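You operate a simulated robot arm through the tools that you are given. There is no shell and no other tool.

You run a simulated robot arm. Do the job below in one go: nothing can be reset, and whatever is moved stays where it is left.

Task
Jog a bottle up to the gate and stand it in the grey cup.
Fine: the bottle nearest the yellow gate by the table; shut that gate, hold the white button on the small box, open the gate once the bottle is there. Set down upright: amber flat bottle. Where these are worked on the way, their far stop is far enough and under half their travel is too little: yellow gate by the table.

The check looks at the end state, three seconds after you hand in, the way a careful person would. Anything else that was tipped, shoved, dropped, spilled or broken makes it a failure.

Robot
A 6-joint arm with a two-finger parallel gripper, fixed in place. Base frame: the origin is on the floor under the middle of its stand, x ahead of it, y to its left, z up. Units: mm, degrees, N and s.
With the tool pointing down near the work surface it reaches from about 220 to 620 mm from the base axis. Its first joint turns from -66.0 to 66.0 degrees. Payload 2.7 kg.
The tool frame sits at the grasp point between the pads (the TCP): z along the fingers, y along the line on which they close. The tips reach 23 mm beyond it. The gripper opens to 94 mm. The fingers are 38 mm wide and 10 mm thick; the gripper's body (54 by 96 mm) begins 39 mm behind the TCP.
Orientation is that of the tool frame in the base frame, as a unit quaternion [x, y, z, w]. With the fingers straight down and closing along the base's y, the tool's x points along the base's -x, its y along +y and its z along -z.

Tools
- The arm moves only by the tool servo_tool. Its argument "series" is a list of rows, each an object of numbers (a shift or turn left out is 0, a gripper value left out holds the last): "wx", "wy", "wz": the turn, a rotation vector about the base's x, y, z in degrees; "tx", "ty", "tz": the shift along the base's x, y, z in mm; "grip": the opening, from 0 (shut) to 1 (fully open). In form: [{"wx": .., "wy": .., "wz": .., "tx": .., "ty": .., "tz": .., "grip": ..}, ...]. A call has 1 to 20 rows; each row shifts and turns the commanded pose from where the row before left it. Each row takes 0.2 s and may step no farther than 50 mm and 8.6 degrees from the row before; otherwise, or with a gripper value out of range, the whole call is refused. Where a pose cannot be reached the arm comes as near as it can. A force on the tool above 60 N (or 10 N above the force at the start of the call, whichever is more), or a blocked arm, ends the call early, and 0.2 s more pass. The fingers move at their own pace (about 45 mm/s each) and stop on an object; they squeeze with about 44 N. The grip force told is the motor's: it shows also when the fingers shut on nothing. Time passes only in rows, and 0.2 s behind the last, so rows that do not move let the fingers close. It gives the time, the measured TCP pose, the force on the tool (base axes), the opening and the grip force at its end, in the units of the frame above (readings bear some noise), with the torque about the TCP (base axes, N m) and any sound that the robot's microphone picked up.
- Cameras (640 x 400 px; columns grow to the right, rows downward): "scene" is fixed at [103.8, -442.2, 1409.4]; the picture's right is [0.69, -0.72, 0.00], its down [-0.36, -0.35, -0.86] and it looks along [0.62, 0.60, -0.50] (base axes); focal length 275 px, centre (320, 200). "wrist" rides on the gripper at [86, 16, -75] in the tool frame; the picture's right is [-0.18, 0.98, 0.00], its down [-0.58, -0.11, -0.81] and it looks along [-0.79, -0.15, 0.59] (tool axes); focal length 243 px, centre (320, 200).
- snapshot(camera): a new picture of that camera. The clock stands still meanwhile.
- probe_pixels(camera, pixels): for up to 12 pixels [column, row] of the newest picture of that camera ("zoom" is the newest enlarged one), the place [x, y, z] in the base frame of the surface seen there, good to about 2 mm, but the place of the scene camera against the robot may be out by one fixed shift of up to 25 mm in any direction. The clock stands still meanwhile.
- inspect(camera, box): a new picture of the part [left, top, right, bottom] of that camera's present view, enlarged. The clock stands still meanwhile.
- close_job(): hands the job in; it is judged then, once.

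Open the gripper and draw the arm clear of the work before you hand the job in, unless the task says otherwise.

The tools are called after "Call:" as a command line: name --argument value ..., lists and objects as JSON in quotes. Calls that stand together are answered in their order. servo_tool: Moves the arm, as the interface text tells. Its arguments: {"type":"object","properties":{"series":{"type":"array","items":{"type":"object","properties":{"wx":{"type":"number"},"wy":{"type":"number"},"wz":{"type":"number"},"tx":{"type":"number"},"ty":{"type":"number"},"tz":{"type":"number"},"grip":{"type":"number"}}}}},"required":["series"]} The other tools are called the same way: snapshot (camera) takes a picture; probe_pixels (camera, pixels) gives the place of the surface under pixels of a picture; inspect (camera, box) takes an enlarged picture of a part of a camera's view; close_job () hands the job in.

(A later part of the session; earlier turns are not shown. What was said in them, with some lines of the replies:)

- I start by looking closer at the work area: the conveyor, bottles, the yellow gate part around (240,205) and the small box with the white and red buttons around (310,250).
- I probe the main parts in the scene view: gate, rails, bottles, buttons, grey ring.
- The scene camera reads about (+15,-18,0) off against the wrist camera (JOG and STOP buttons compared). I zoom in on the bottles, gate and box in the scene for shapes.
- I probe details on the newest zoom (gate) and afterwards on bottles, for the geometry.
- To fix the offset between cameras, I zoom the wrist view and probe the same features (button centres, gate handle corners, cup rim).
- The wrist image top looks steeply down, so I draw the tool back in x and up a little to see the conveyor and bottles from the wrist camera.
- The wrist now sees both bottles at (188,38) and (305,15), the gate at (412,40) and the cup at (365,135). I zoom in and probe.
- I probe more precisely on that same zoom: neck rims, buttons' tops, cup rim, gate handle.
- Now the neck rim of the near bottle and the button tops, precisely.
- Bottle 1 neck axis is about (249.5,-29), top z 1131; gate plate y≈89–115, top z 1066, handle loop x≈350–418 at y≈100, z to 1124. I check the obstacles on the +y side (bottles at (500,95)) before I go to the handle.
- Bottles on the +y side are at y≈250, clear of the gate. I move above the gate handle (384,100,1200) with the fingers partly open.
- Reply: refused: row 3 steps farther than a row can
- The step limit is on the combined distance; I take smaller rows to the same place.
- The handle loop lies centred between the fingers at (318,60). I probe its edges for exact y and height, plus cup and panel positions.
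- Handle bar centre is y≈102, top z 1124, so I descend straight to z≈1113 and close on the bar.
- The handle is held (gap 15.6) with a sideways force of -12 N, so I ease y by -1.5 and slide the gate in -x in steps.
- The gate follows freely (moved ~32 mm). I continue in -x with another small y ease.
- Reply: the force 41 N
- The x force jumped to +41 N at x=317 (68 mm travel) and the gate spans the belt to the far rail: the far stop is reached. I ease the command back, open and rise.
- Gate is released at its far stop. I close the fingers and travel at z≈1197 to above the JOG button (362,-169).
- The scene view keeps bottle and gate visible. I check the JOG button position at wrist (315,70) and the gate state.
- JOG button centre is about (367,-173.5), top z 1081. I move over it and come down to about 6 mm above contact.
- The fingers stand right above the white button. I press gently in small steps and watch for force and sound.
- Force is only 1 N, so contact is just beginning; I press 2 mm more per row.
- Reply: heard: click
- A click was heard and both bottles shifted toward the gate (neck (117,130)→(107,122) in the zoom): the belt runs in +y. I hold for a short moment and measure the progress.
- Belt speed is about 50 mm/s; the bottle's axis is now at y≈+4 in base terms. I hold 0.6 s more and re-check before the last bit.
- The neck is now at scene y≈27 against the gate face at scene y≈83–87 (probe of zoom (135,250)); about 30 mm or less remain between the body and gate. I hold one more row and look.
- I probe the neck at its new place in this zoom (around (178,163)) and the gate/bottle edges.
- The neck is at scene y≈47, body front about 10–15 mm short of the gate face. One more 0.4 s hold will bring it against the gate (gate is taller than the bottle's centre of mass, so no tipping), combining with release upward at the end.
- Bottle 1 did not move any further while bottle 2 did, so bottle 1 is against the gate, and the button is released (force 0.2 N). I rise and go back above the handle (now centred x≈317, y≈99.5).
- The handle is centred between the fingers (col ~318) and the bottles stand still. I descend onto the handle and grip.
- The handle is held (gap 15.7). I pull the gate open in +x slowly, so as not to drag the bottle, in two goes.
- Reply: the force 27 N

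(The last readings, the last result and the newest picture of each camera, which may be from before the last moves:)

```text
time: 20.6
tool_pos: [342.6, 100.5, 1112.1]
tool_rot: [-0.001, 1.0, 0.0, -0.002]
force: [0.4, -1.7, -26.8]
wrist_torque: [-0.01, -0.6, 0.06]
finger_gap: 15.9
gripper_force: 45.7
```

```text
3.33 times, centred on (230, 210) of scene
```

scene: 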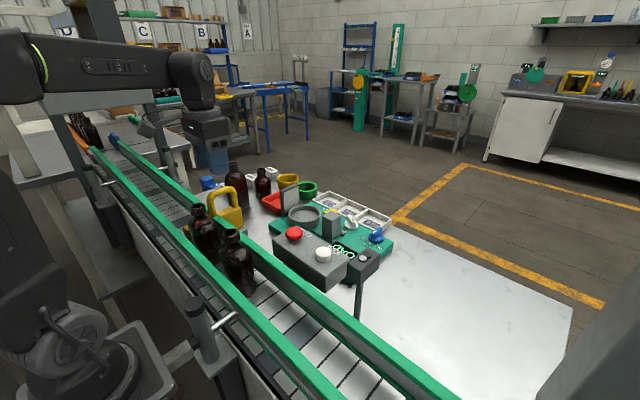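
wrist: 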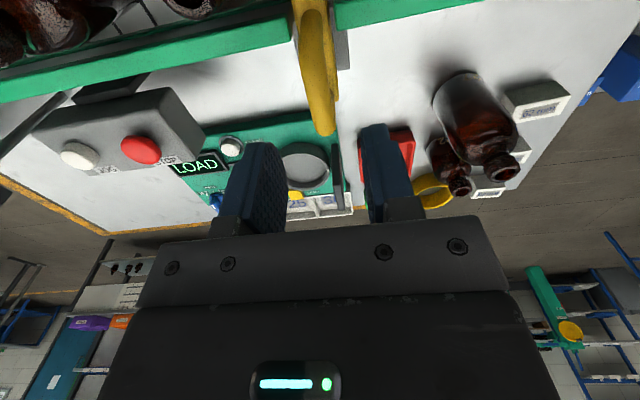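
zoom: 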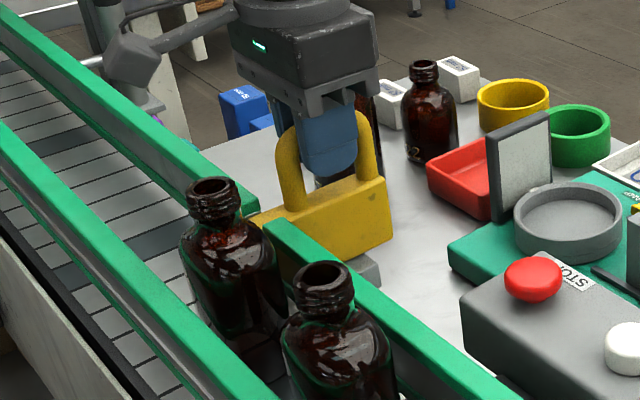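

The bottle stays in place while the gate slides. The z force of -27 N shows I lift on the handle a little; I ease down 1 mm and keep sliding.

Call:
servo_tool --series '[{"tz": -1}, {"tx": 8}, {"tx": 8}, {"tx": 8}, {"tx": 8}, {}]'

Call:
inspect --camera "scene" --box '[160, 150, 300, 270]'

```text
time: 22.0
tool_pos: [376.1, 99.0, 1111.2]
tool_rot: [-0.001, 1.0, -0.001, 0.0]
force: [2.7, -13.7, -20.4]
wrist_torque: [0.0, 0.69, 0.18]
finger_gap: 15.9
gripper_force: 45.2
```

```text
3.33 times, centred on (230, 210) of scene
```

zoom: 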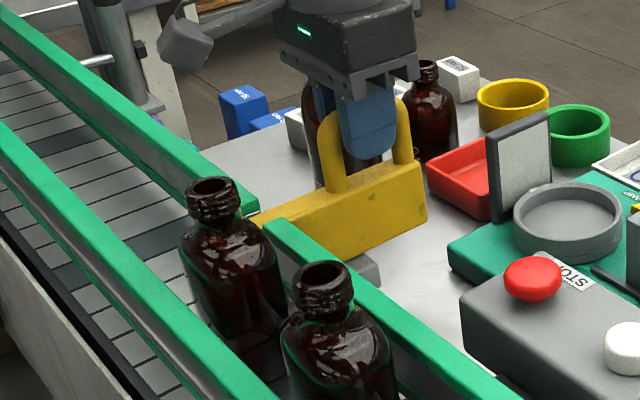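

The gate is at x≈376 and still moving freely; I ease y and z slightly and continue to the open stop.

Call:
servo_tool --series '[{"ty": -0.8, "tz": -0.5}, {"tx": 4}, {"tx": 3}, {"tx": 3}, {"tx": 2}, {}]'

Call:
inspect --camera "scene" --box '[160, 150, 300, 270]'

```text
time: 23.4
tool_pos: [385.1, 100.6, 1111.7]
tool_rot: [-0.001, 1.0, 0.001, -0.005]
force: [-39.4, 3.7, 4.9]
wrist_torque: [-0.02, -0.08, -0.15]
finger_gap: 16.1
gripper_force: 44.8
```

```text
3.33 times, centred on (230, 210) of scene
```

zoom: 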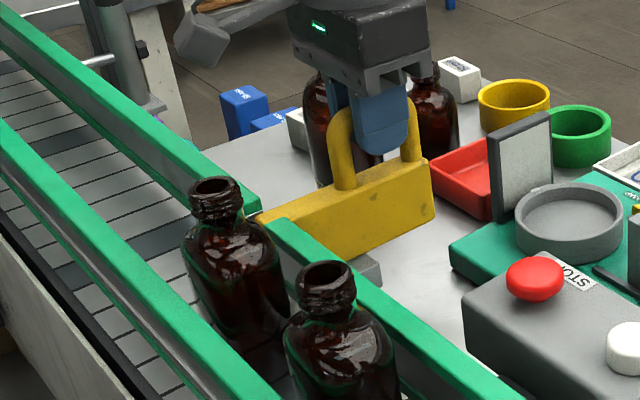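

The -39 N at x=385 shows the open stop is reached again. I ease back, open the fingers and rise.

Call:
servo_tool --series '[{"tx": -2.5}, {"grip": 0.5}, {}, {}, {"tz": 40}, {"tz": 45}, {}]'

Call:
inspect --camera "scene" --box '[160, 150, 300, 270]'

```text
time: 25.0
tool_pos: [384.4, 102.0, 1195.8]
tool_rot: [0.0, 1.0, 0.0, 0.001]
force: [0.1, 0.0, -0.6]
wrist_torque: [0.0, -0.01, 0.0]
finger_gap: 47.1
gripper_force: 0.1
```

```text
3.33 times, centred on (230, 210) of scene
```

zoom: 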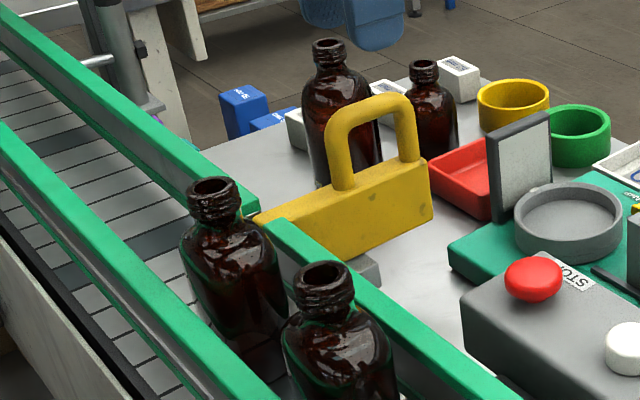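

Gate is open and both bottles stand. I move back and up to view bottle 1 from the wrist camera.

Call:
servo_tool --series '[{"tx": -20, "ty": -5, "tz": 35}, {"tx": -30, "ty": -10, "tz": 30}, {"tx": -30, "ty": -10, "tz": 30}, {"tx": -30, "ty": -10, "tz": 30}, {"tx": -30, "ty": -10, "tz": 10}, {"grip": 1.0}, {}, {}]'

Call:
inspect --camera "wrist" --box '[180, 0, 460, 170]'

```text
time: 26.8
tool_pos: [243.3, 55.1, 1331.0]
tool_rot: [0.0, 1.0, 0.0, 0.002]
force: [0.5, 0.6, -0.5]
wrist_torque: [0.03, -0.03, -0.01]
finger_gap: 93.9
gripper_force: 0.0
```

```text
2.29 times, centred on (320, 85) of wrist
```

zoom: 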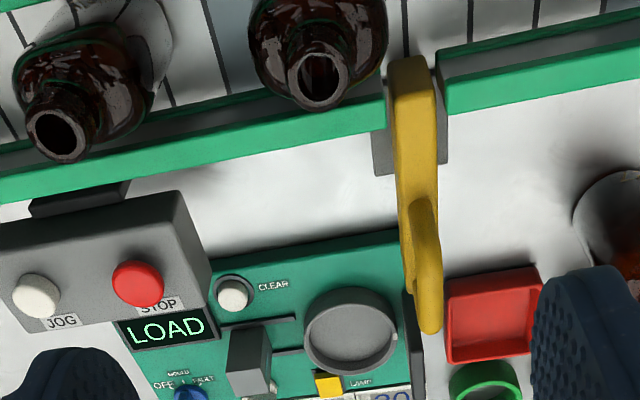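

Both bottle necks show at zoom (318,78) and (58,135). I probe rims and body edges.

Call:
probe_pixels --camera "zoom" --pixels '[[293, 82], [343, 82], [317, 107], [322, 52], [262, 40], [378, 40], [255, 60], [385, 15], [385, 35], [28, 140], [85, 140], [58, 160]]'

Call:
probe_pixels --camera "zoom" --pixels '[[350, 290], [350, 372], [306, 335], [395, 335], [350, 300], [350, 365], [316, 335], [387, 335], [350, 340], [412, 330], [425, 370], [248, 340]]'

```text
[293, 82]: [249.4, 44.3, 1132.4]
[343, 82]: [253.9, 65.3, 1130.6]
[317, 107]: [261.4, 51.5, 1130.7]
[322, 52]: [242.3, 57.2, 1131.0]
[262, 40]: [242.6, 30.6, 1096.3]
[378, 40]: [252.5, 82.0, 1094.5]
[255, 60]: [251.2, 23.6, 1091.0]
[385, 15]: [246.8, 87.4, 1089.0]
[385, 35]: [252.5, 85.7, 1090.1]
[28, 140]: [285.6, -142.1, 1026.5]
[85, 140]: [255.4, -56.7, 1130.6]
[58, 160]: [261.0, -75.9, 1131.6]
```

```text
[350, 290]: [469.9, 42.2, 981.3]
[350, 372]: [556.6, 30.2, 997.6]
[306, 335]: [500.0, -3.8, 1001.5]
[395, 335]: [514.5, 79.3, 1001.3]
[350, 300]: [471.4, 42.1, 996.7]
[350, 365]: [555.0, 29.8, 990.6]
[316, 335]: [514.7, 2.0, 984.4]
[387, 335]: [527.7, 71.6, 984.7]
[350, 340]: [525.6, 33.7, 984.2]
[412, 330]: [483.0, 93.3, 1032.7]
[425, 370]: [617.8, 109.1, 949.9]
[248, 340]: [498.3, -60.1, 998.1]
```

Bottle 1: neck axis ≈(251,54.5), top z 1131, body about 66 mm long in y with its shoulder near z 1090–1100. The palm starts only 39 mm behind the TCP, so I'll hold the neck with the fingers closing along y; I come down above it and re-measure.

Call:
servo_tool --series '[{"tx": 8, "tz": -35, "grip": 0.7}, {"tz": -45}, {"tz": -36}, {}, {}]'

Call:
snapshot --camera "wrist"

```text
time: 28.0
tool_pos: [252.1, 55.3, 1212.5]
tool_rot: [0.0, 1.0, 0.0, 0.0]
force: [-0.5, -0.1, -0.4]
wrist_torque: [0.02, -0.03, -0.02]
finger_gap: 65.9
gripper_force: 0.0
```

```text
taken
```

wrist: 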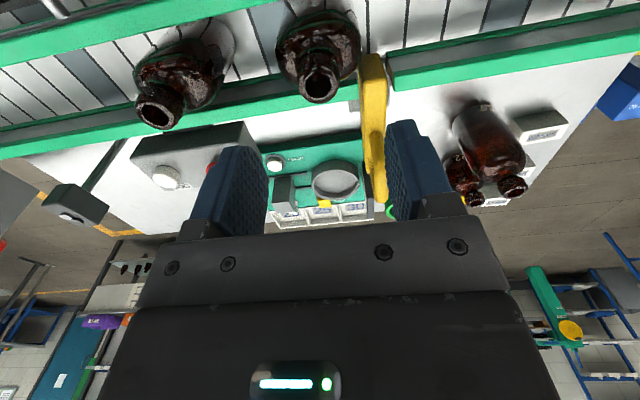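

The neck now sits at about (320,82), centred between the fingers. I zoom and probe the rim and the shoulder heights.

Call:
inspect --camera "wrist" --box '[260, 0, 380, 110]'

Call:
probe_pixels --camera "zoom" --pixels '[[248, 298], [397, 298], [322, 360], [325, 230], [200, 200], [420, 200], [150, 230], [460, 200], [320, 130], [430, 100], [180, 120], [320, 60]]'

```text
3.64 times, centred on (320, 55) of wrist
```

zoom: 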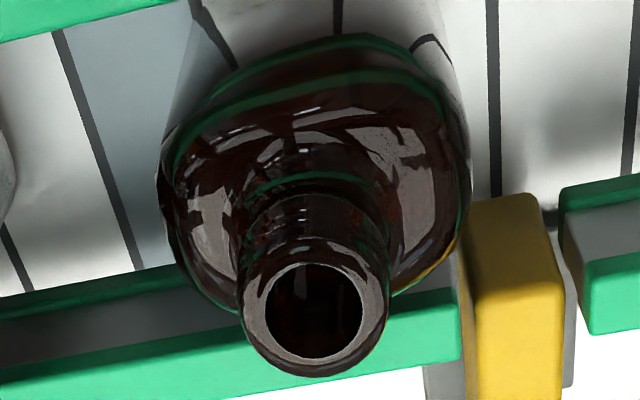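

```text
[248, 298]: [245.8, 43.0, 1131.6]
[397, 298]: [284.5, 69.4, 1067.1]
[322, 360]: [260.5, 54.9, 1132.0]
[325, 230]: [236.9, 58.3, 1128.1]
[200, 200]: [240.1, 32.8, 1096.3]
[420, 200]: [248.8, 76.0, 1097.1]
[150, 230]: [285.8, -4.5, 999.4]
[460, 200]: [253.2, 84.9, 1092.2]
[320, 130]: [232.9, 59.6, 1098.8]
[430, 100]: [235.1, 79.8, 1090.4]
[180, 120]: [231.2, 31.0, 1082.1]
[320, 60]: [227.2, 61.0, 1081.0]
```

Neck centre ≈(250,55), diameter ≈25, shoulders at z≈1096–1099. I descend so the tips stop at ≈1102 (TCP 1125), just above the shoulders, then look.

Call:
servo_tool --series '[{"tx": -2, "tz": -35}, {"tz": -30}, {"tz": -15}, {"tz": -6}, {}]'

Call:
snapshot --camera "wrist"

Call:
inspect --camera "scene" --box '[140, 150, 280, 270]'

```text
time: 29.2
tool_pos: [250.8, 54.6, 1128.4]
tool_rot: [0.0, 1.0, 0.0, 0.0]
force: [0.0, -1.0, -0.7]
wrist_torque: [0.02, 0.01, -0.02]
finger_gap: 65.8
gripper_force: 0.0
```

```text
taken
```

wrist: 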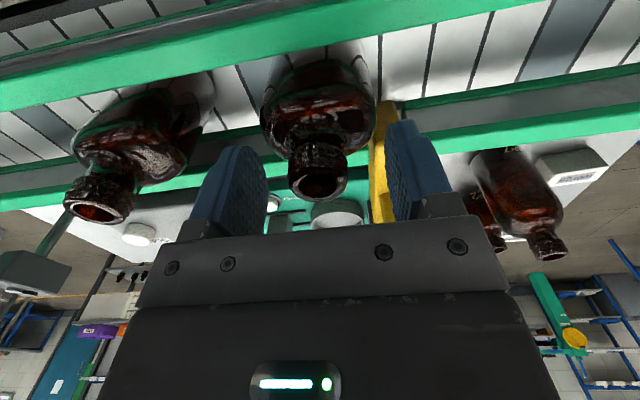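

```text
3.33 times, centred on (210, 210) of scene
```

zoom: 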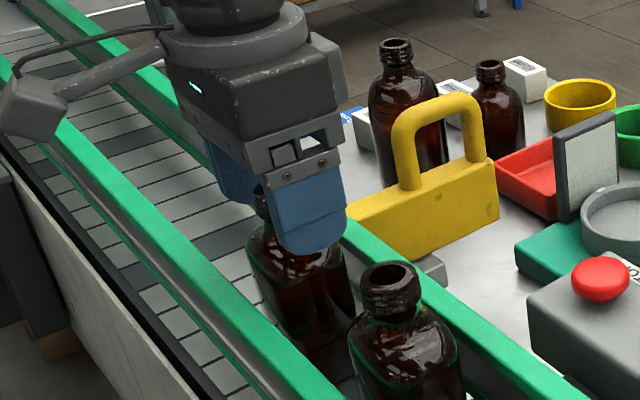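

The neck at (318,178) matches the TCP pixel (320,181), so alignment is within ~1 mm. I go down 2 mm and close in steps to touch the neck softly.

Call:
servo_tool --series '[{"tz": -2, "grip": 0.5}, {"grip": 0.38}, {"grip": 0.32}, {}]'

Call:
inspect --camera "wrist" --box '[240, 60, 400, 220]'

```text
time: 30.2
tool_pos: [251.9, 56.0, 1127.2]
tool_rot: [0.001, 1.0, 0.0, 0.0]
force: [-0.6, -0.5, 0.3]
wrist_torque: [0.05, 0.0, 0.01]
finger_gap: 30.2
gripper_force: 0.0
```

```text
2.50 times, centred on (320, 140) of wrist
```

zoom: 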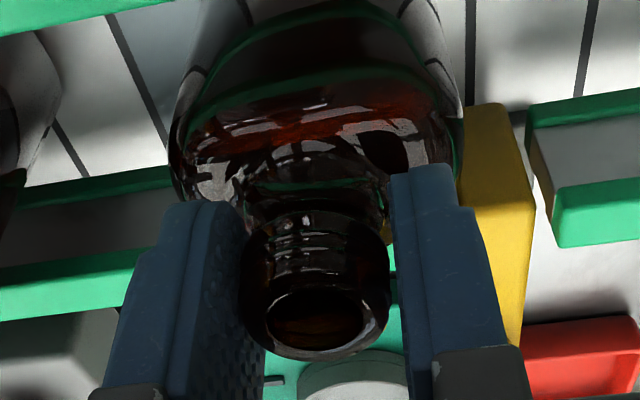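

Gap is 30 mm around the ~25 mm neck; I probe neck edges and finger faces to see the remaining slack on each side.

Call:
probe_pixels --camera "zoom" --pixels '[[384, 290], [380, 300], [246, 300], [252, 290], [315, 240], [235, 260], [245, 330], [215, 260], [395, 260], [400, 200], [430, 260], [315, 300]]'

```text
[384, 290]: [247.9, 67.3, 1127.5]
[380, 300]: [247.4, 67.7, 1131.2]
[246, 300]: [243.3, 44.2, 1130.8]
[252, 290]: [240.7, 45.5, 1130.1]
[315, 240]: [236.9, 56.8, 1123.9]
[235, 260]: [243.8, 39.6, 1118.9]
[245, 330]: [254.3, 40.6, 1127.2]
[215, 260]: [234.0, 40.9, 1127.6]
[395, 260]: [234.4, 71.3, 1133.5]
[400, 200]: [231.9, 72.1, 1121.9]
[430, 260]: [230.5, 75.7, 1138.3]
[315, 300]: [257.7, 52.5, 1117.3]
```

Neck spans y≈43.5–68 and the fingers stand at 40 and 71: centred. I close fully on the neck.

Call:
servo_tool --series '[{"grip": 0.26}, {"grip": 0.1}, {"grip": 0.0}, {}, {}]'

Call:
snapshot --camera "wrist"

Call:
inspect --camera "scene" --box '[140, 150, 280, 270]'

```text
time: 31.4
tool_pos: [250.3, 53.9, 1126.3]
tool_rot: [0.0, 1.0, 0.0, 0.0]
force: [-0.5, 0.5, 0.1]
wrist_torque: [0.01, -0.04, -0.03]
finger_gap: 26.8
gripper_force: 43.9
```

```text
taken
```

wrist: 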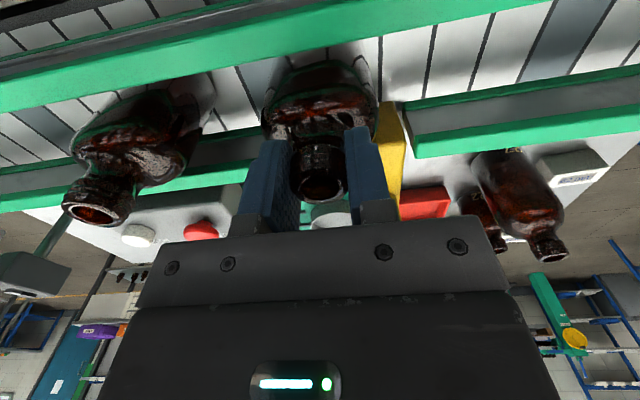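

```text
3.33 times, centred on (210, 210) of scene
```

zoom: 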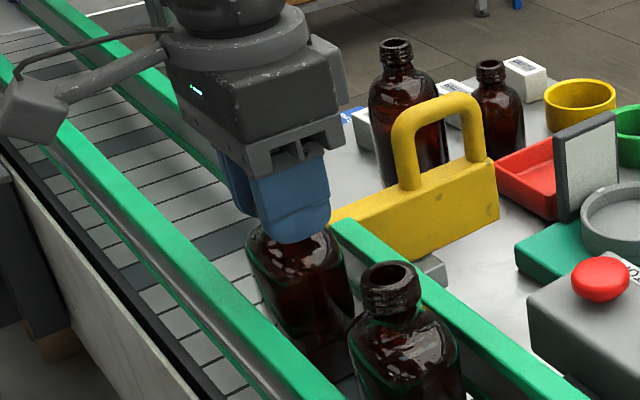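

Neck held at gap 26.8 with 44 N. I lift a little and check that the bottle comes up straight.

Call:
servo_tool --series '[{"tz": 3}, {"tz": 6}, {"tz": 8}, {"tz": 8}, {}]'

Call:
inspect --camera "scene" --box '[140, 150, 280, 270]'

```text
time: 32.6
tool_pos: [250.3, 55.3, 1151.4]
tool_rot: [0.001, 1.0, 0.0, 0.001]
force: [-0.6, -0.1, -1.4]
wrist_torque: [0.0, 0.0, -0.01]
finger_gap: 26.9
gripper_force: 44.2
```

```text
3.33 times, centred on (210, 210) of scene
```

zoom: 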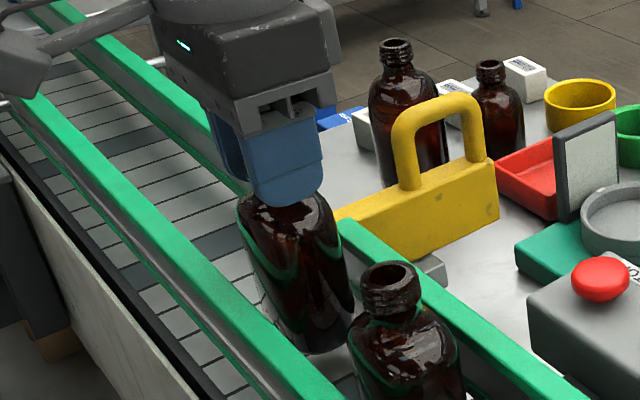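

The bottle hangs straight (1.4 N). I lift to TCP z≈1270 so its bottom clears rail, gate handle and panel.

Call:
servo_tool --series '[{"tz": 15}, {"tz": 22}, {"tz": 25}, {"tz": 25}, {"tz": 20}, {"tz": 12}, {}]'

Call:
snapshot --camera "wrist"

Call:
snapshot --camera "scene"

```text
time: 34.2
tool_pos: [250.4, 54.3, 1271.8]
tool_rot: [0.0, 1.0, -0.001, 0.0]
force: [-0.8, 0.4, -1.5]
wrist_torque: [0.0, 0.03, 0.03]
finger_gap: 26.9
gripper_force: 43.8
```

```text
taken
```

wrist: 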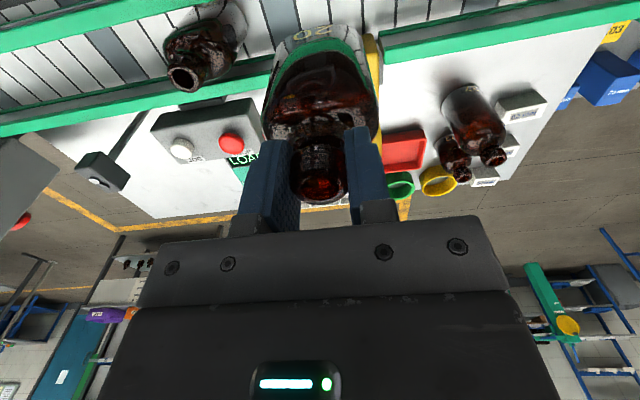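

```text
taken
```

scene: 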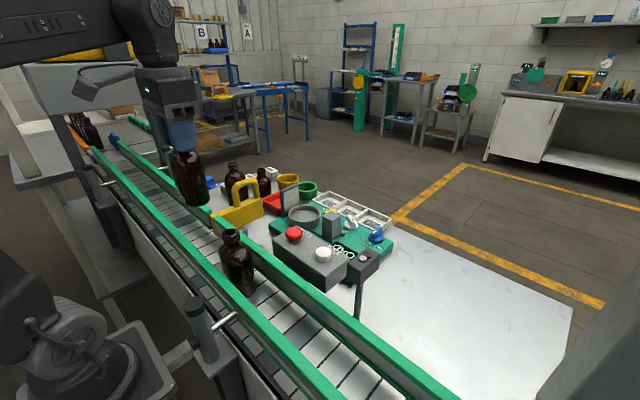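

The bottle hangs clear. I carry it to a side position (≈380,-70) from which the wrist camera can see the cup beside the bottle, to measure the cup exactly.

Call:
servo_tool --series '[{"tx": 14, "ty": -14}, {"tx": 24, "ty": -23}, {"tx": 26, "ty": -25}, {"tx": 26, "ty": -25}, {"tx": 24, "ty": -23}, {"tx": 16, "ty": -15}, {}, {}]'

Call:
snapshot --camera "wrist"

Call:
inspect --camera "scene" --box '[260, 170, 360, 250]'

```text
time: 36.0
tool_pos: [381.4, -69.3, 1274.2]
tool_rot: [0.001, 1.0, 0.0, 0.0]
force: [0.8, -0.1, -1.0]
wrist_torque: [0.02, 0.0, 0.01]
finger_gap: 26.6
gripper_force: 43.9
```

```text
taken
```

wrist: 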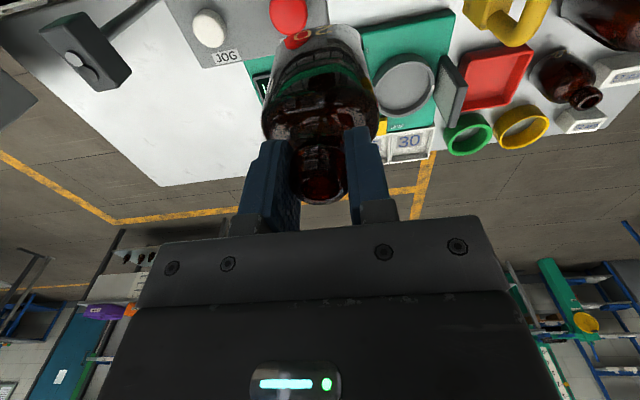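

```text
5.00 times, centred on (310, 210) of scene
```

zoom: 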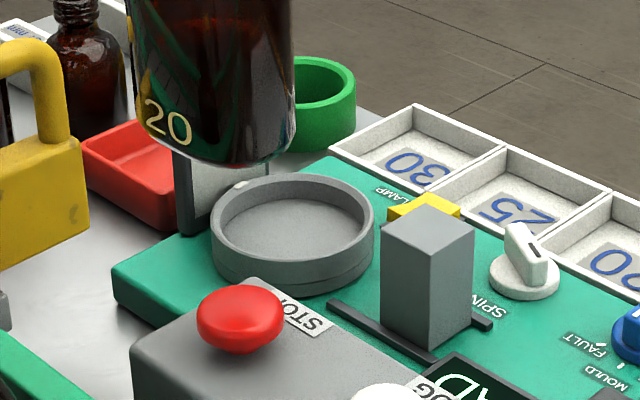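

The scene zoom shows the cup unobstructed. I probe points around its rim and floor here, then the same in a wrist zoom.

Call:
probe_pixels --camera "zoom" --pixels '[[216, 236], [369, 226], [290, 180], [300, 274], [232, 200], [350, 196], [245, 262], [348, 258], [290, 240], [230, 235], [355, 228], [297, 262]]'

Call:
inspect --camera "wrist" --box '[355, 40, 475, 120]'

Call:
probe_pixels --camera "zoom" --pixels '[[150, 220], [410, 215], [270, 85], [290, 335], [175, 130], [370, 120], [200, 310], [375, 300], [275, 210], [165, 220], [395, 215], [290, 320]]'

```text
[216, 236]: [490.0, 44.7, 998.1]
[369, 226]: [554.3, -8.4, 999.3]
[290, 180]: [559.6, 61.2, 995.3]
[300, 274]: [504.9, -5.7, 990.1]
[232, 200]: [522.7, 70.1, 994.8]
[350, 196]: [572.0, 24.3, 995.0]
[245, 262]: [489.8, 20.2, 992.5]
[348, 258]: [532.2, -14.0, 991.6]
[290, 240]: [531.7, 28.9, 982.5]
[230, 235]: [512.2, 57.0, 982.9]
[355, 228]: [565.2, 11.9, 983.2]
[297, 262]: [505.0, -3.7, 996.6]
```

```text
5.00 times, centred on (415, 80) of wrist
```

zoom: 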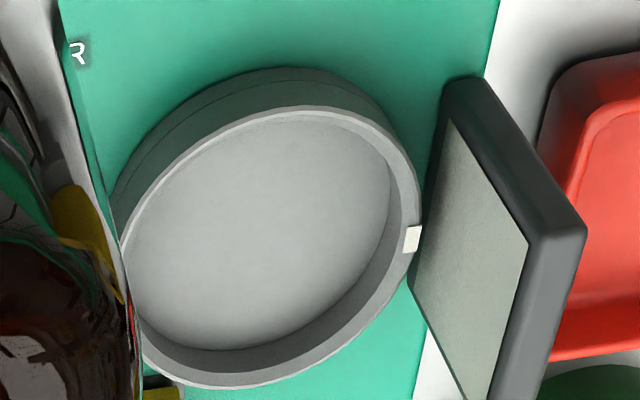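

```text
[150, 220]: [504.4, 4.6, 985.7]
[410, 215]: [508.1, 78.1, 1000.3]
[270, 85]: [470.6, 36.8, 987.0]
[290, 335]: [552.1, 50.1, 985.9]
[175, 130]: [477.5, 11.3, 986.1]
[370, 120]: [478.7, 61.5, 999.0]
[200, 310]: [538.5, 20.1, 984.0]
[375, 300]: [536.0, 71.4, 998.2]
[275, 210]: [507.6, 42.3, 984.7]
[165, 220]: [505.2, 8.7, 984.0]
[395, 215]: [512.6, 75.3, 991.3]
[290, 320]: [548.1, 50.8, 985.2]
```

In the wrist zoom the whole cup rim shows, with a small notch mark at (412,240). I probe the rim all round to fit its centre.

Call:
probe_pixels --camera "zoom" --pixels '[[300, 110], [362, 126], [402, 155], [417, 195], [400, 270], [350, 335], [290, 370], [240, 383], [190, 375], [150, 348], [170, 165], [230, 122]]'

Call:
probe_pixels --camera "zoom" --pixels '[[300, 118], [360, 140], [388, 170], [390, 200], [375, 250], [330, 310], [270, 340], [220, 348], [180, 340], [150, 320], [413, 238], [440, 100]]'

```text
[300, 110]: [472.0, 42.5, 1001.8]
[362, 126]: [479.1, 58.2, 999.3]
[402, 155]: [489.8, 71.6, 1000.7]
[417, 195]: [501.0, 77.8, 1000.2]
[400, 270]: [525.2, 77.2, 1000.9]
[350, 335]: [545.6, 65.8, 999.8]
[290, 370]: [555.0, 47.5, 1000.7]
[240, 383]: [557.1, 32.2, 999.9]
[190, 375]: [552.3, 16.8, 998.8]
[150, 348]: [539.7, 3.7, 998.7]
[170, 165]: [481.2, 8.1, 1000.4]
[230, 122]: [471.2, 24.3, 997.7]
```

```text
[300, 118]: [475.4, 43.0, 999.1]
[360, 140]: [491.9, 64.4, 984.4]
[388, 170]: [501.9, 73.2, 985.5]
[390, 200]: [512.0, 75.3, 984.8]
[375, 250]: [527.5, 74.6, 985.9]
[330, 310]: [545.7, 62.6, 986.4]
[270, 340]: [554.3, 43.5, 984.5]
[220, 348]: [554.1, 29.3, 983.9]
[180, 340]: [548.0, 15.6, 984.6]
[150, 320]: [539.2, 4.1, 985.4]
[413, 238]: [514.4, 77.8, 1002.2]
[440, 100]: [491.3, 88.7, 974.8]
```

Fitting the rim points gives cup centre ≈(513.5,36.5), rim radius ≈42, floor z≈985, rim z≈1000. I carry the bottle over the cup at this height.

Call:
servo_tool --series '[{"tx": 14, "ty": 11}, {"tx": 22, "ty": 18}, {"tx": 26, "ty": 21}, {"tx": 26, "ty": 21}, {"tx": 22, "ty": 18}, {"tx": 15, "ty": 12}, {"tx": 7.5, "ty": 5.5}, {}, {}]'

Call:
snapshot --camera "wrist"

Call:
inspect --camera "scene" --box '[240, 130, 380, 250]'

```text
time: 38.0
tool_pos: [508.1, 37.4, 1265.6]
tool_rot: [0.0, 1.0, 0.0, 0.002]
force: [0.7, 0.5, -0.7]
wrist_torque: [0.0, 0.01, -0.01]
finger_gap: 26.9
gripper_force: 43.9
out of reach, approached as far as the arm can: row 6, 7
```

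```text
taken
```

wrist: 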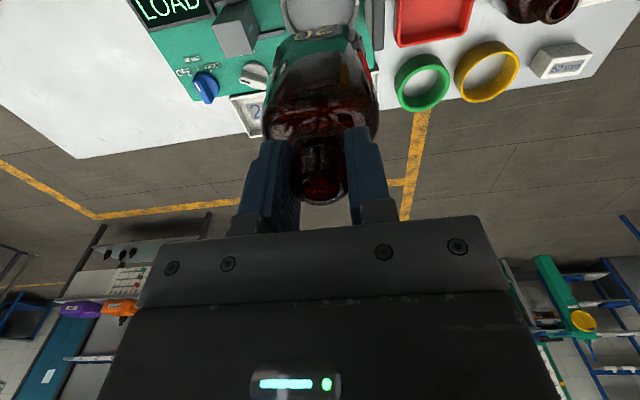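

```text
3.33 times, centred on (310, 190) of scene
```

zoom: 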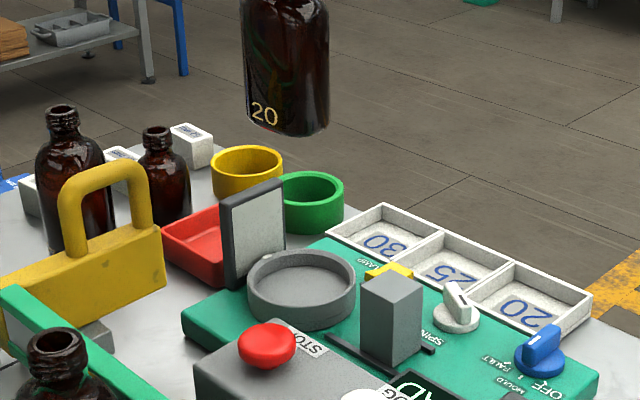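

The arm was at its reach limit at this height (508 instead of 513). Lower down it reaches farther, so I lower by 55 mm (bottle bottom ≈1087, still above everything) and check the pose.

Call:
servo_tool --series '[{"tz": -15}, {"tz": -20}, {"tz": -20}, {}, {}]'

Call:
snapshot --camera "wrist"

Call:
inspect --camera "scene" --box '[240, 130, 380, 250]'

```text
time: 39.2
tool_pos: [506.6, 36.4, 1210.3]
tool_rot: [0.001, 1.0, 0.001, 0.001]
force: [0.0, -0.1, -0.9]
wrist_torque: [-0.01, -0.02, 0.02]
finger_gap: 26.5
gripper_force: 43.7
```

```text
taken
```

wrist: 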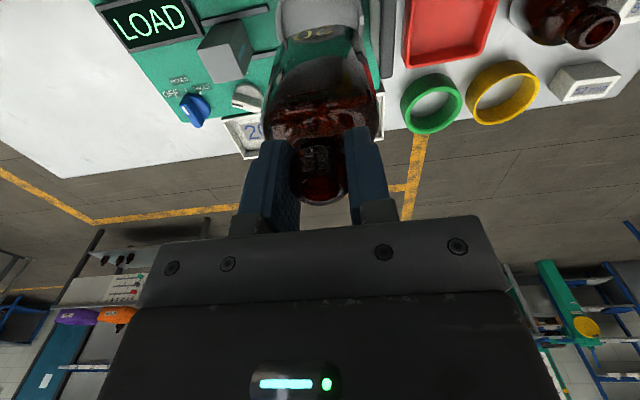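

```text
3.33 times, centred on (310, 190) of scene
```

zoom: 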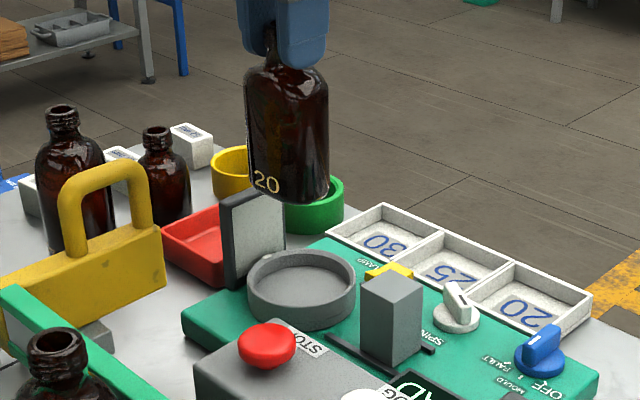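

The command stayed at x≈507, so I shift +6.5 in x and read the pose a few times.

Call:
servo_tool --series '[{"tx": 3.5}, {"tx": 3}, {}, {}]'

Call:
servo_tool --series '[{}]'

Call:
servo_tool --series '[{}]'

Call:
inspect --camera "scene" --box '[270, 140, 370, 240]'

```text
time: 40.2
tool_pos: [513.4, 37.5, 1210.0]
tool_rot: [0.0, 1.0, 0.0, 0.0]
force: [0.6, 0.2, -1.3]
wrist_torque: [-0.01, 0.0, -0.02]
finger_gap: 27.0
gripper_force: 43.7
```

```text
time: 40.6
tool_pos: [513.9, 35.9, 1210.9]
tool_rot: [0.0, 1.0, -0.001, 0.001]
force: [0.2, -0.5, -1.3]
wrist_torque: [0.01, 0.02, -0.01]
finger_gap: 26.7
gripper_force: 44.5
```

```text
time: 41.0
tool_pos: [513.1, 35.3, 1209.7]
tool_rot: [0.0, 1.0, 0.0, 0.001]
force: [0.7, 0.3, -1.6]
wrist_torque: [-0.03, 0.0, 0.02]
finger_gap: 26.6
gripper_force: 44.4
```

```text
4.00 times, centred on (320, 190) of scene
```

zoom: 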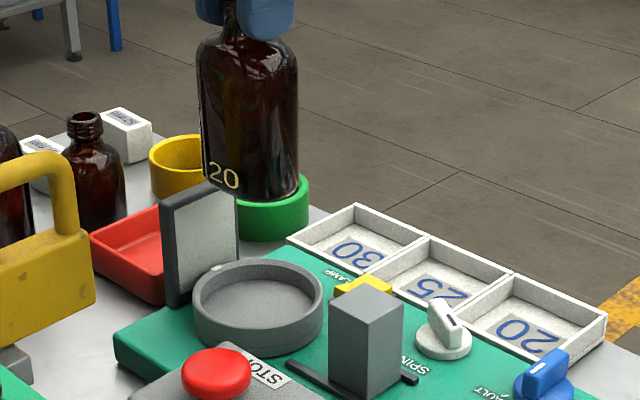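

Measured TCP averages (513.5,36.2,1210), over the cup centre. I probe the bottle's lower body and cup in this zoom to check the relative alignment.

Call:
probe_pixels --camera "zoom" --pixels '[[207, 160], [293, 180], [255, 190], [225, 185], [280, 190], [205, 60], [290, 60], [245, 55], [203, 110], [296, 120], [250, 120], [230, 160]]'

Call:
inspect --camera "wrist" --box '[230, 0, 430, 130]'

```text
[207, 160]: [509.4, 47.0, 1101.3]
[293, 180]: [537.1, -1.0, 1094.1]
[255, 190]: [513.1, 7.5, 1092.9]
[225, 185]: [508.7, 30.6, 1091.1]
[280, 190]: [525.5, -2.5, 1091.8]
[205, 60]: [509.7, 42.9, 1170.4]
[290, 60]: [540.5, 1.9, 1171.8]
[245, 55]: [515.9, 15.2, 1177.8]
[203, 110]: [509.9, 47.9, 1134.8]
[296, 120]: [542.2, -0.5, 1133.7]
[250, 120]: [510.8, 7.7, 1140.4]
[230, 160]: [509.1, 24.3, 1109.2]
```

```text
3.08 times, centred on (330, 65) of wrist
```

zoom: 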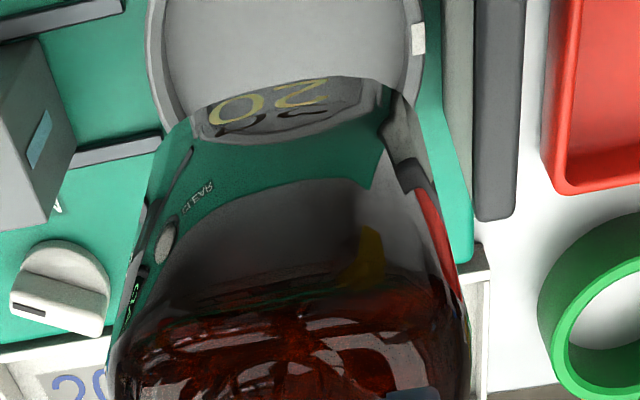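

Alignment is good (bottle end faces symmetric about y≈36, front face vertical). I lower to about 6 mm above the rim.

Call:
servo_tool --series '[{"tz": -15}, {"tz": -20}, {"tz": -20}, {"tz": -14}, {"tz": -5}, {}, {}]'

Call:
inspect --camera "scene" --box '[270, 160, 350, 230]'

Call:
snapshot --camera "wrist"

```text
time: 42.6
tool_pos: [512.6, 36.3, 1134.7]
tool_rot: [0.0, 1.0, 0.0, 0.001]
force: [-0.6, -0.1, -0.9]
wrist_torque: [0.02, 0.03, 0.03]
finger_gap: 26.5
gripper_force: 43.8
```

```text
5.71 times, centred on (310, 195) of scene
```

zoom: 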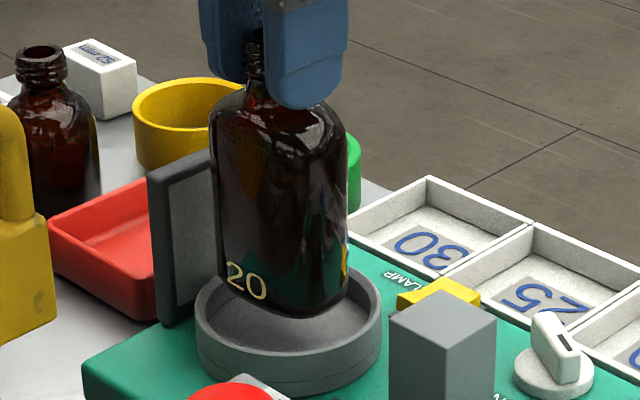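

```text
taken
```

wrist: 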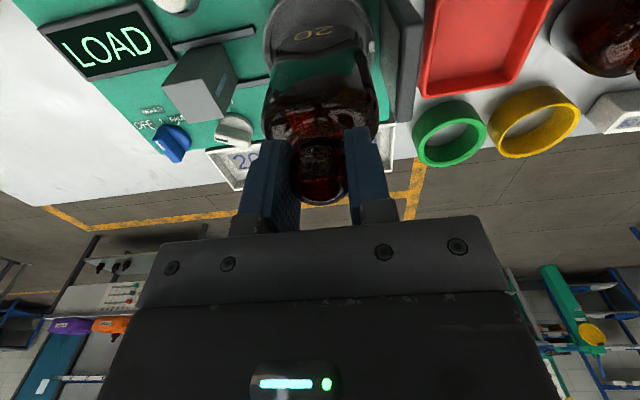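

The bottle's bottom sits centred above the cup ring. I lower slowly, watching for the contact force.

Call:
servo_tool --series '[{"tz": -4}, {"tz": -4}, {"tz": -4}, {"tz": -3}, {}]'

Call:
inspect --camera "scene" --box '[270, 160, 350, 230]'

```text
time: 43.8
tool_pos: [513.1, 34.9, 1120.7]
tool_rot: [0.001, 1.0, -0.001, 0.001]
force: [-0.3, -0.7, -2.3]
wrist_torque: [0.0, 0.01, -0.02]
finger_gap: 26.9
gripper_force: 43.5
```

```text
5.71 times, centred on (310, 195) of scene
```

zoom: 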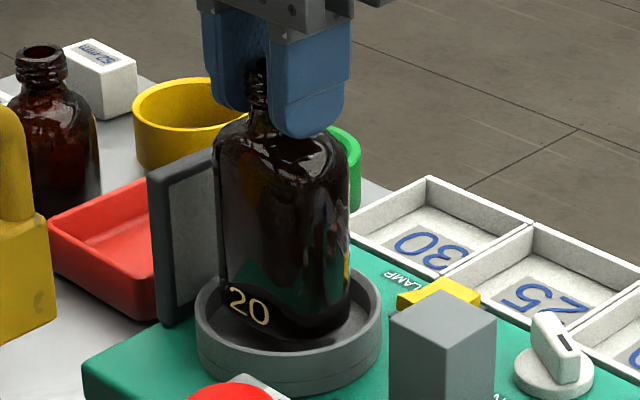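

The bottle's bottom is inside the ring with no contact yet (-2 N). I go on in 1.5 mm steps.

Call:
servo_tool --series '[{"tz": -1.5}, {"tz": -1.5}, {"tz": -1}]'

Call:
servo_tool --series '[{"tz": -1}]'

```text
time: 44.6
tool_pos: [514.4, 37.1, 1117.4]
tool_rot: [0.0, 1.0, 0.0, 0.001]
force: [0.0, 0.1, -1.6]
wrist_torque: [-0.01, -0.01, -0.02]
finger_gap: 26.8
gripper_force: 44.6
```

```text
time: 45.0
tool_pos: [514.3, 35.9, 1116.0]
tool_rot: [-0.001, 1.0, 0.0, 0.002]
force: [0.5, 0.0, -1.3]
wrist_torque: [-0.03, -0.01, 0.02]
finger_gap: 27.1
gripper_force: 44.1
```

Still hanging free (-1.3 N) at z≈1115.5; I continue in 1 mm steps until the force turns upward.

Call:
servo_tool --series '[{"tz": -1}]'

Call:
servo_tool --series '[{"tz": -1}]'

```text
time: 45.4
tool_pos: [512.3, 35.0, 1115.9]
tool_rot: [0.0, 1.0, 0.0, 0.001]
force: [0.4, -0.2, -1.3]
wrist_torque: [0.01, 0.01, -0.02]
finger_gap: 26.9
gripper_force: 44.0
```

```text
time: 45.8
tool_pos: [514.3, 35.1, 1114.2]
tool_rot: [0.0, 1.0, 0.001, 0.001]
force: [0.0, 0.5, -0.9]
wrist_torque: [-0.02, -0.01, -0.01]
finger_gap: 26.9
gripper_force: 44.1
```

The force is still about -1 N; the floor should be within 1–3 mm. I go on 0.7 mm at a time.

Call:
servo_tool --series '[{"tz": -0.7}]'

Call:
servo_tool --series '[{"tz": -0.7}]'

Call:
inspect --camera "scene" --box '[270, 160, 350, 230]'

```text
time: 46.2
tool_pos: [513.2, 36.5, 1113.3]
tool_rot: [0.0, 1.0, -0.001, 0.001]
force: [-0.8, 0.4, -1.6]
wrist_torque: [0.01, 0.02, 0.0]
finger_gap: 26.8
gripper_force: 44.6
```

```text
time: 46.6
tool_pos: [513.9, 35.5, 1113.0]
tool_rot: [0.0, 1.0, 0.0, 0.001]
force: [0.2, -0.2, -1.6]
wrist_torque: [-0.01, 0.0, 0.0]
finger_gap: 27.0
gripper_force: 44.4
```

```text
5.71 times, centred on (310, 195) of scene
```

zoom: 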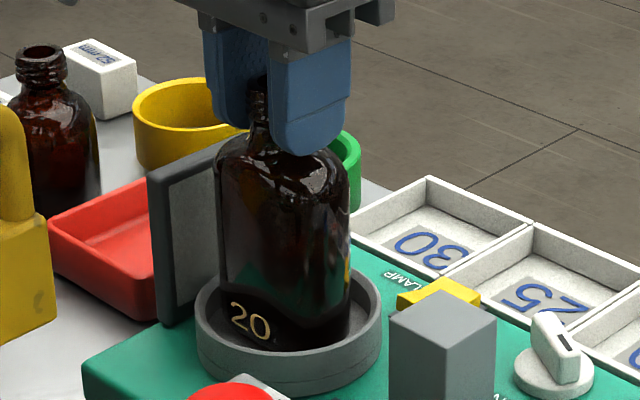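

Still free hanging; bottom is about at the floor height by reckoning. I continue in 0.7 mm steps.

Call:
servo_tool --series '[{"tz": -0.7}]'

Call:
servo_tool --series '[{"tz": -0.7}]'

Call:
servo_tool --series '[{"tz": -0.7}]'

```text
time: 47.0
tool_pos: [513.4, 35.4, 1112.3]
tool_rot: [-0.001, 1.0, -0.001, 0.001]
force: [-1.1, 0.6, -0.1]
wrist_torque: [0.03, 0.0, 0.02]
finger_gap: 26.8
gripper_force: 44.4
```

```text
time: 47.4
tool_pos: [513.5, 34.7, 1113.4]
tool_rot: [0.0, 1.0, 0.001, 0.001]
force: [0.9, 1.4, 4.7]
wrist_torque: [0.04, -0.07, -0.04]
finger_gap: 27.0
gripper_force: 44.0
```

```text
time: 47.8
tool_pos: [513.7, 36.3, 1113.1]
tool_rot: [0.0, 1.0, 0.001, 0.003]
force: [-0.5, 1.4, 15.1]
wrist_torque: [0.04, 0.24, 0.0]
finger_gap: 26.7
gripper_force: 44.0
```

Contact: the force turned to +15 N, so the bottle stands on the cup floor. I ease up 1 mm and open the fingers gently.

Call:
servo_tool --series '[{"tz": 0.9}, {}]'

Call:
servo_tool --series '[{"grip": 0.3}, {"grip": 0.33}, {"grip": 0.4}, {}]'

Call:
inspect --camera "scene" --box '[270, 160, 350, 230]'

Call:
inspect --camera "wrist" --box '[240, 20, 400, 220]'

```text
time: 48.4
tool_pos: [513.5, 34.4, 1111.6]
tool_rot: [0.0, 1.0, 0.0, 0.002]
force: [1.0, 1.2, 18.2]
wrist_torque: [-0.06, 0.05, 0.0]
finger_gap: 26.7
gripper_force: 44.1
```

```text
time: 49.4
tool_pos: [512.8, 34.7, 1112.2]
tool_rot: [0.0, 1.0, 0.0, 0.001]
force: [0.2, -0.5, 0.3]
wrist_torque: [0.04, -0.01, -0.01]
finger_gap: 37.6
gripper_force: 0.0
```

```text
5.71 times, centred on (310, 195) of scene
```

zoom: 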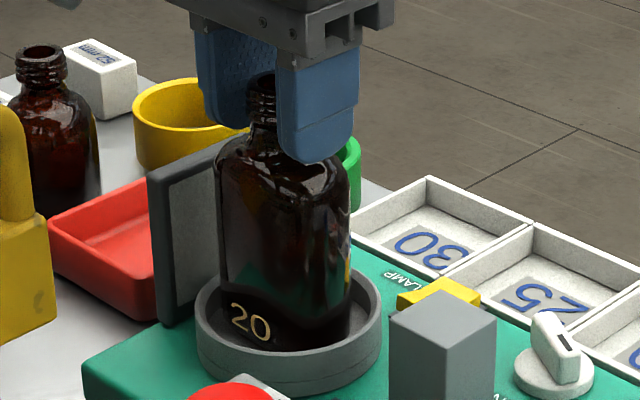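

```text
2.00 times, centred on (320, 120) of wrist
```

zoom: 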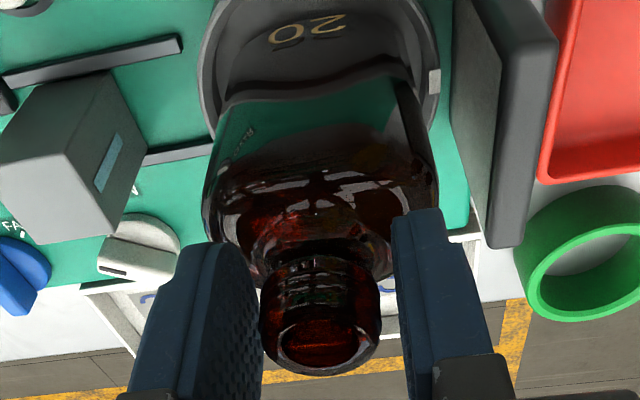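

The bottle stands upright in the grey cup, fingers clear at gap 37.6. I open a bit more and rise straight up.

Call:
servo_tool --series '[{"grip": 0.6}, {}, {"tz": 10}, {"tz": 20}, {"tz": 30}, {"tz": 30}, {}]'

Call:
snapshot --camera "wrist"

Call:
snapshot --camera "scene"

```text
time: 51.0
tool_pos: [514.5, 37.2, 1202.5]
tool_rot: [0.0, 1.0, 0.001, 0.0]
force: [0.6, 0.8, -0.7]
wrist_torque: [0.0, -0.03, 0.01]
finger_gap: 56.3
gripper_force: 0.1
```

```text
taken
```

wrist: 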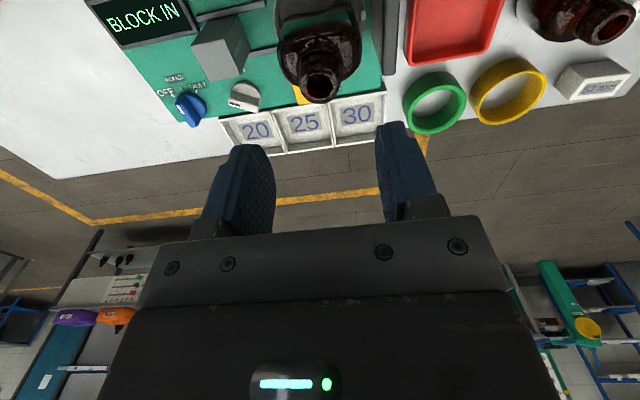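

```text
taken
```

scene: 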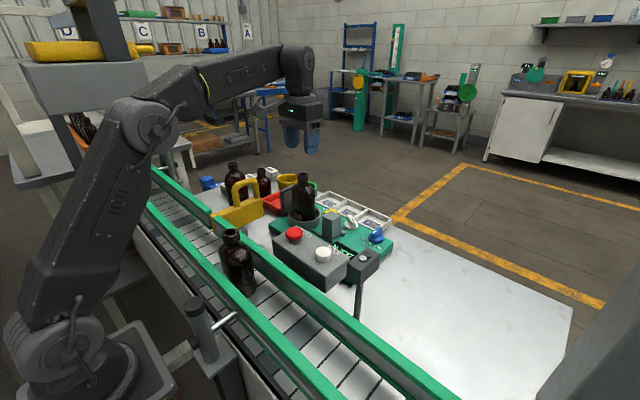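

The display changed to "BLOCK IN" and the bottle stands in the cup at (320,80); the job asks nothing more of the tester. I draw the arm back up toward its start pose.

Call:
servo_tool --series '[{"tz": 20}, {"tx": -30, "ty": -10, "tz": 20}, {"tx": -35, "ty": -10, "tz": 20}, {"tx": -35, "ty": -10, "tz": 10}, {"tx": -35, "ty": -10, "tz": 10}, {"tx": -20, "ty": -10, "grip": 1.0}, {}, {}]'

Call:
snapshot --camera "wrist"

Call:
inspect --camera "scene" --box '[180, 140, 400, 290]'

```text
time: 52.8
tool_pos: [358.0, -13.5, 1282.0]
tool_rot: [0.0, 1.0, 0.002, 0.001]
force: [0.3, 1.3, 0.1]
wrist_torque: [0.03, 0.02, 0.04]
finger_gap: 94.0
gripper_force: 0.0
```

```text
taken
```

wrist: 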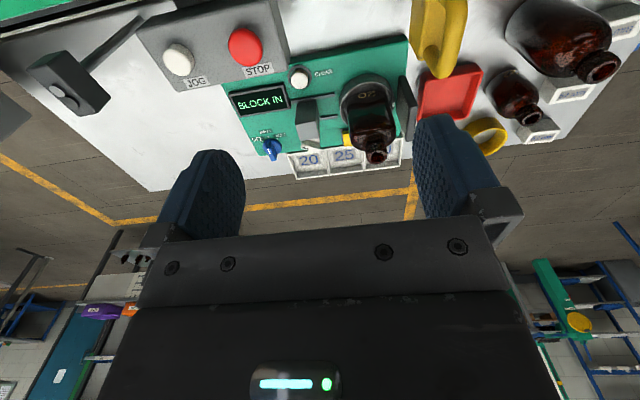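

```text
2.67 times, centred on (290, 215) of scene
```

zoom: 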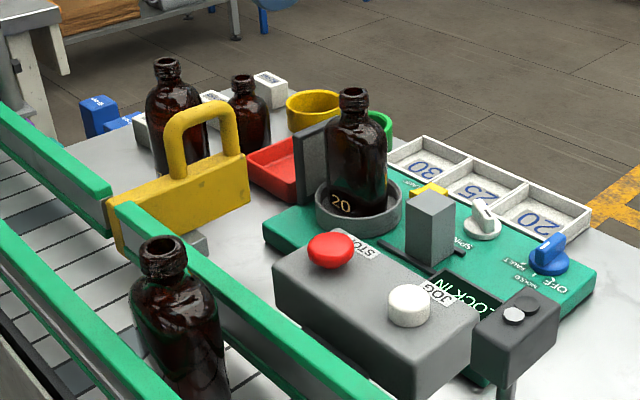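

All is in place: the amber bottle stands upright in the grey cup (zoom (352,150)), the gate is back at its open stop, the second bottle and the table items are undisturbed, and the arm is clear with the gripper open. I hand the job in.

Call:
close_job

```text
The job is handed in.
```

The amber flat bottle nearest the yellow gate is now standing upright in the grey cup, and the job is handed in. I don't have the check's result.

- **Gate:** I slid it shut across the belt to its stop, about 68 mm of travel. After the jog I pulled it back to its open stop.
- **Jog:** I held the white JOG button in short steps until the bottle stopped against the shut gate, then released it. The bottle didn't move when the gate opened.
- **Set-down:** I lifted the bottle by the neck and lowered it into the centre of the cup until it touched the floor, then let go. It stayed upright in the last pictures.

In those pictures the second bottle was still standing on the belt and nothing on the table looked disturbed. That second bottle did move forward along the belt with the jog. The tester's display changed from "LOAD" to "BLOCK IN" once the bottle was in the cup, and I left the tester alone. The arm is back at its start position with the gripper open.
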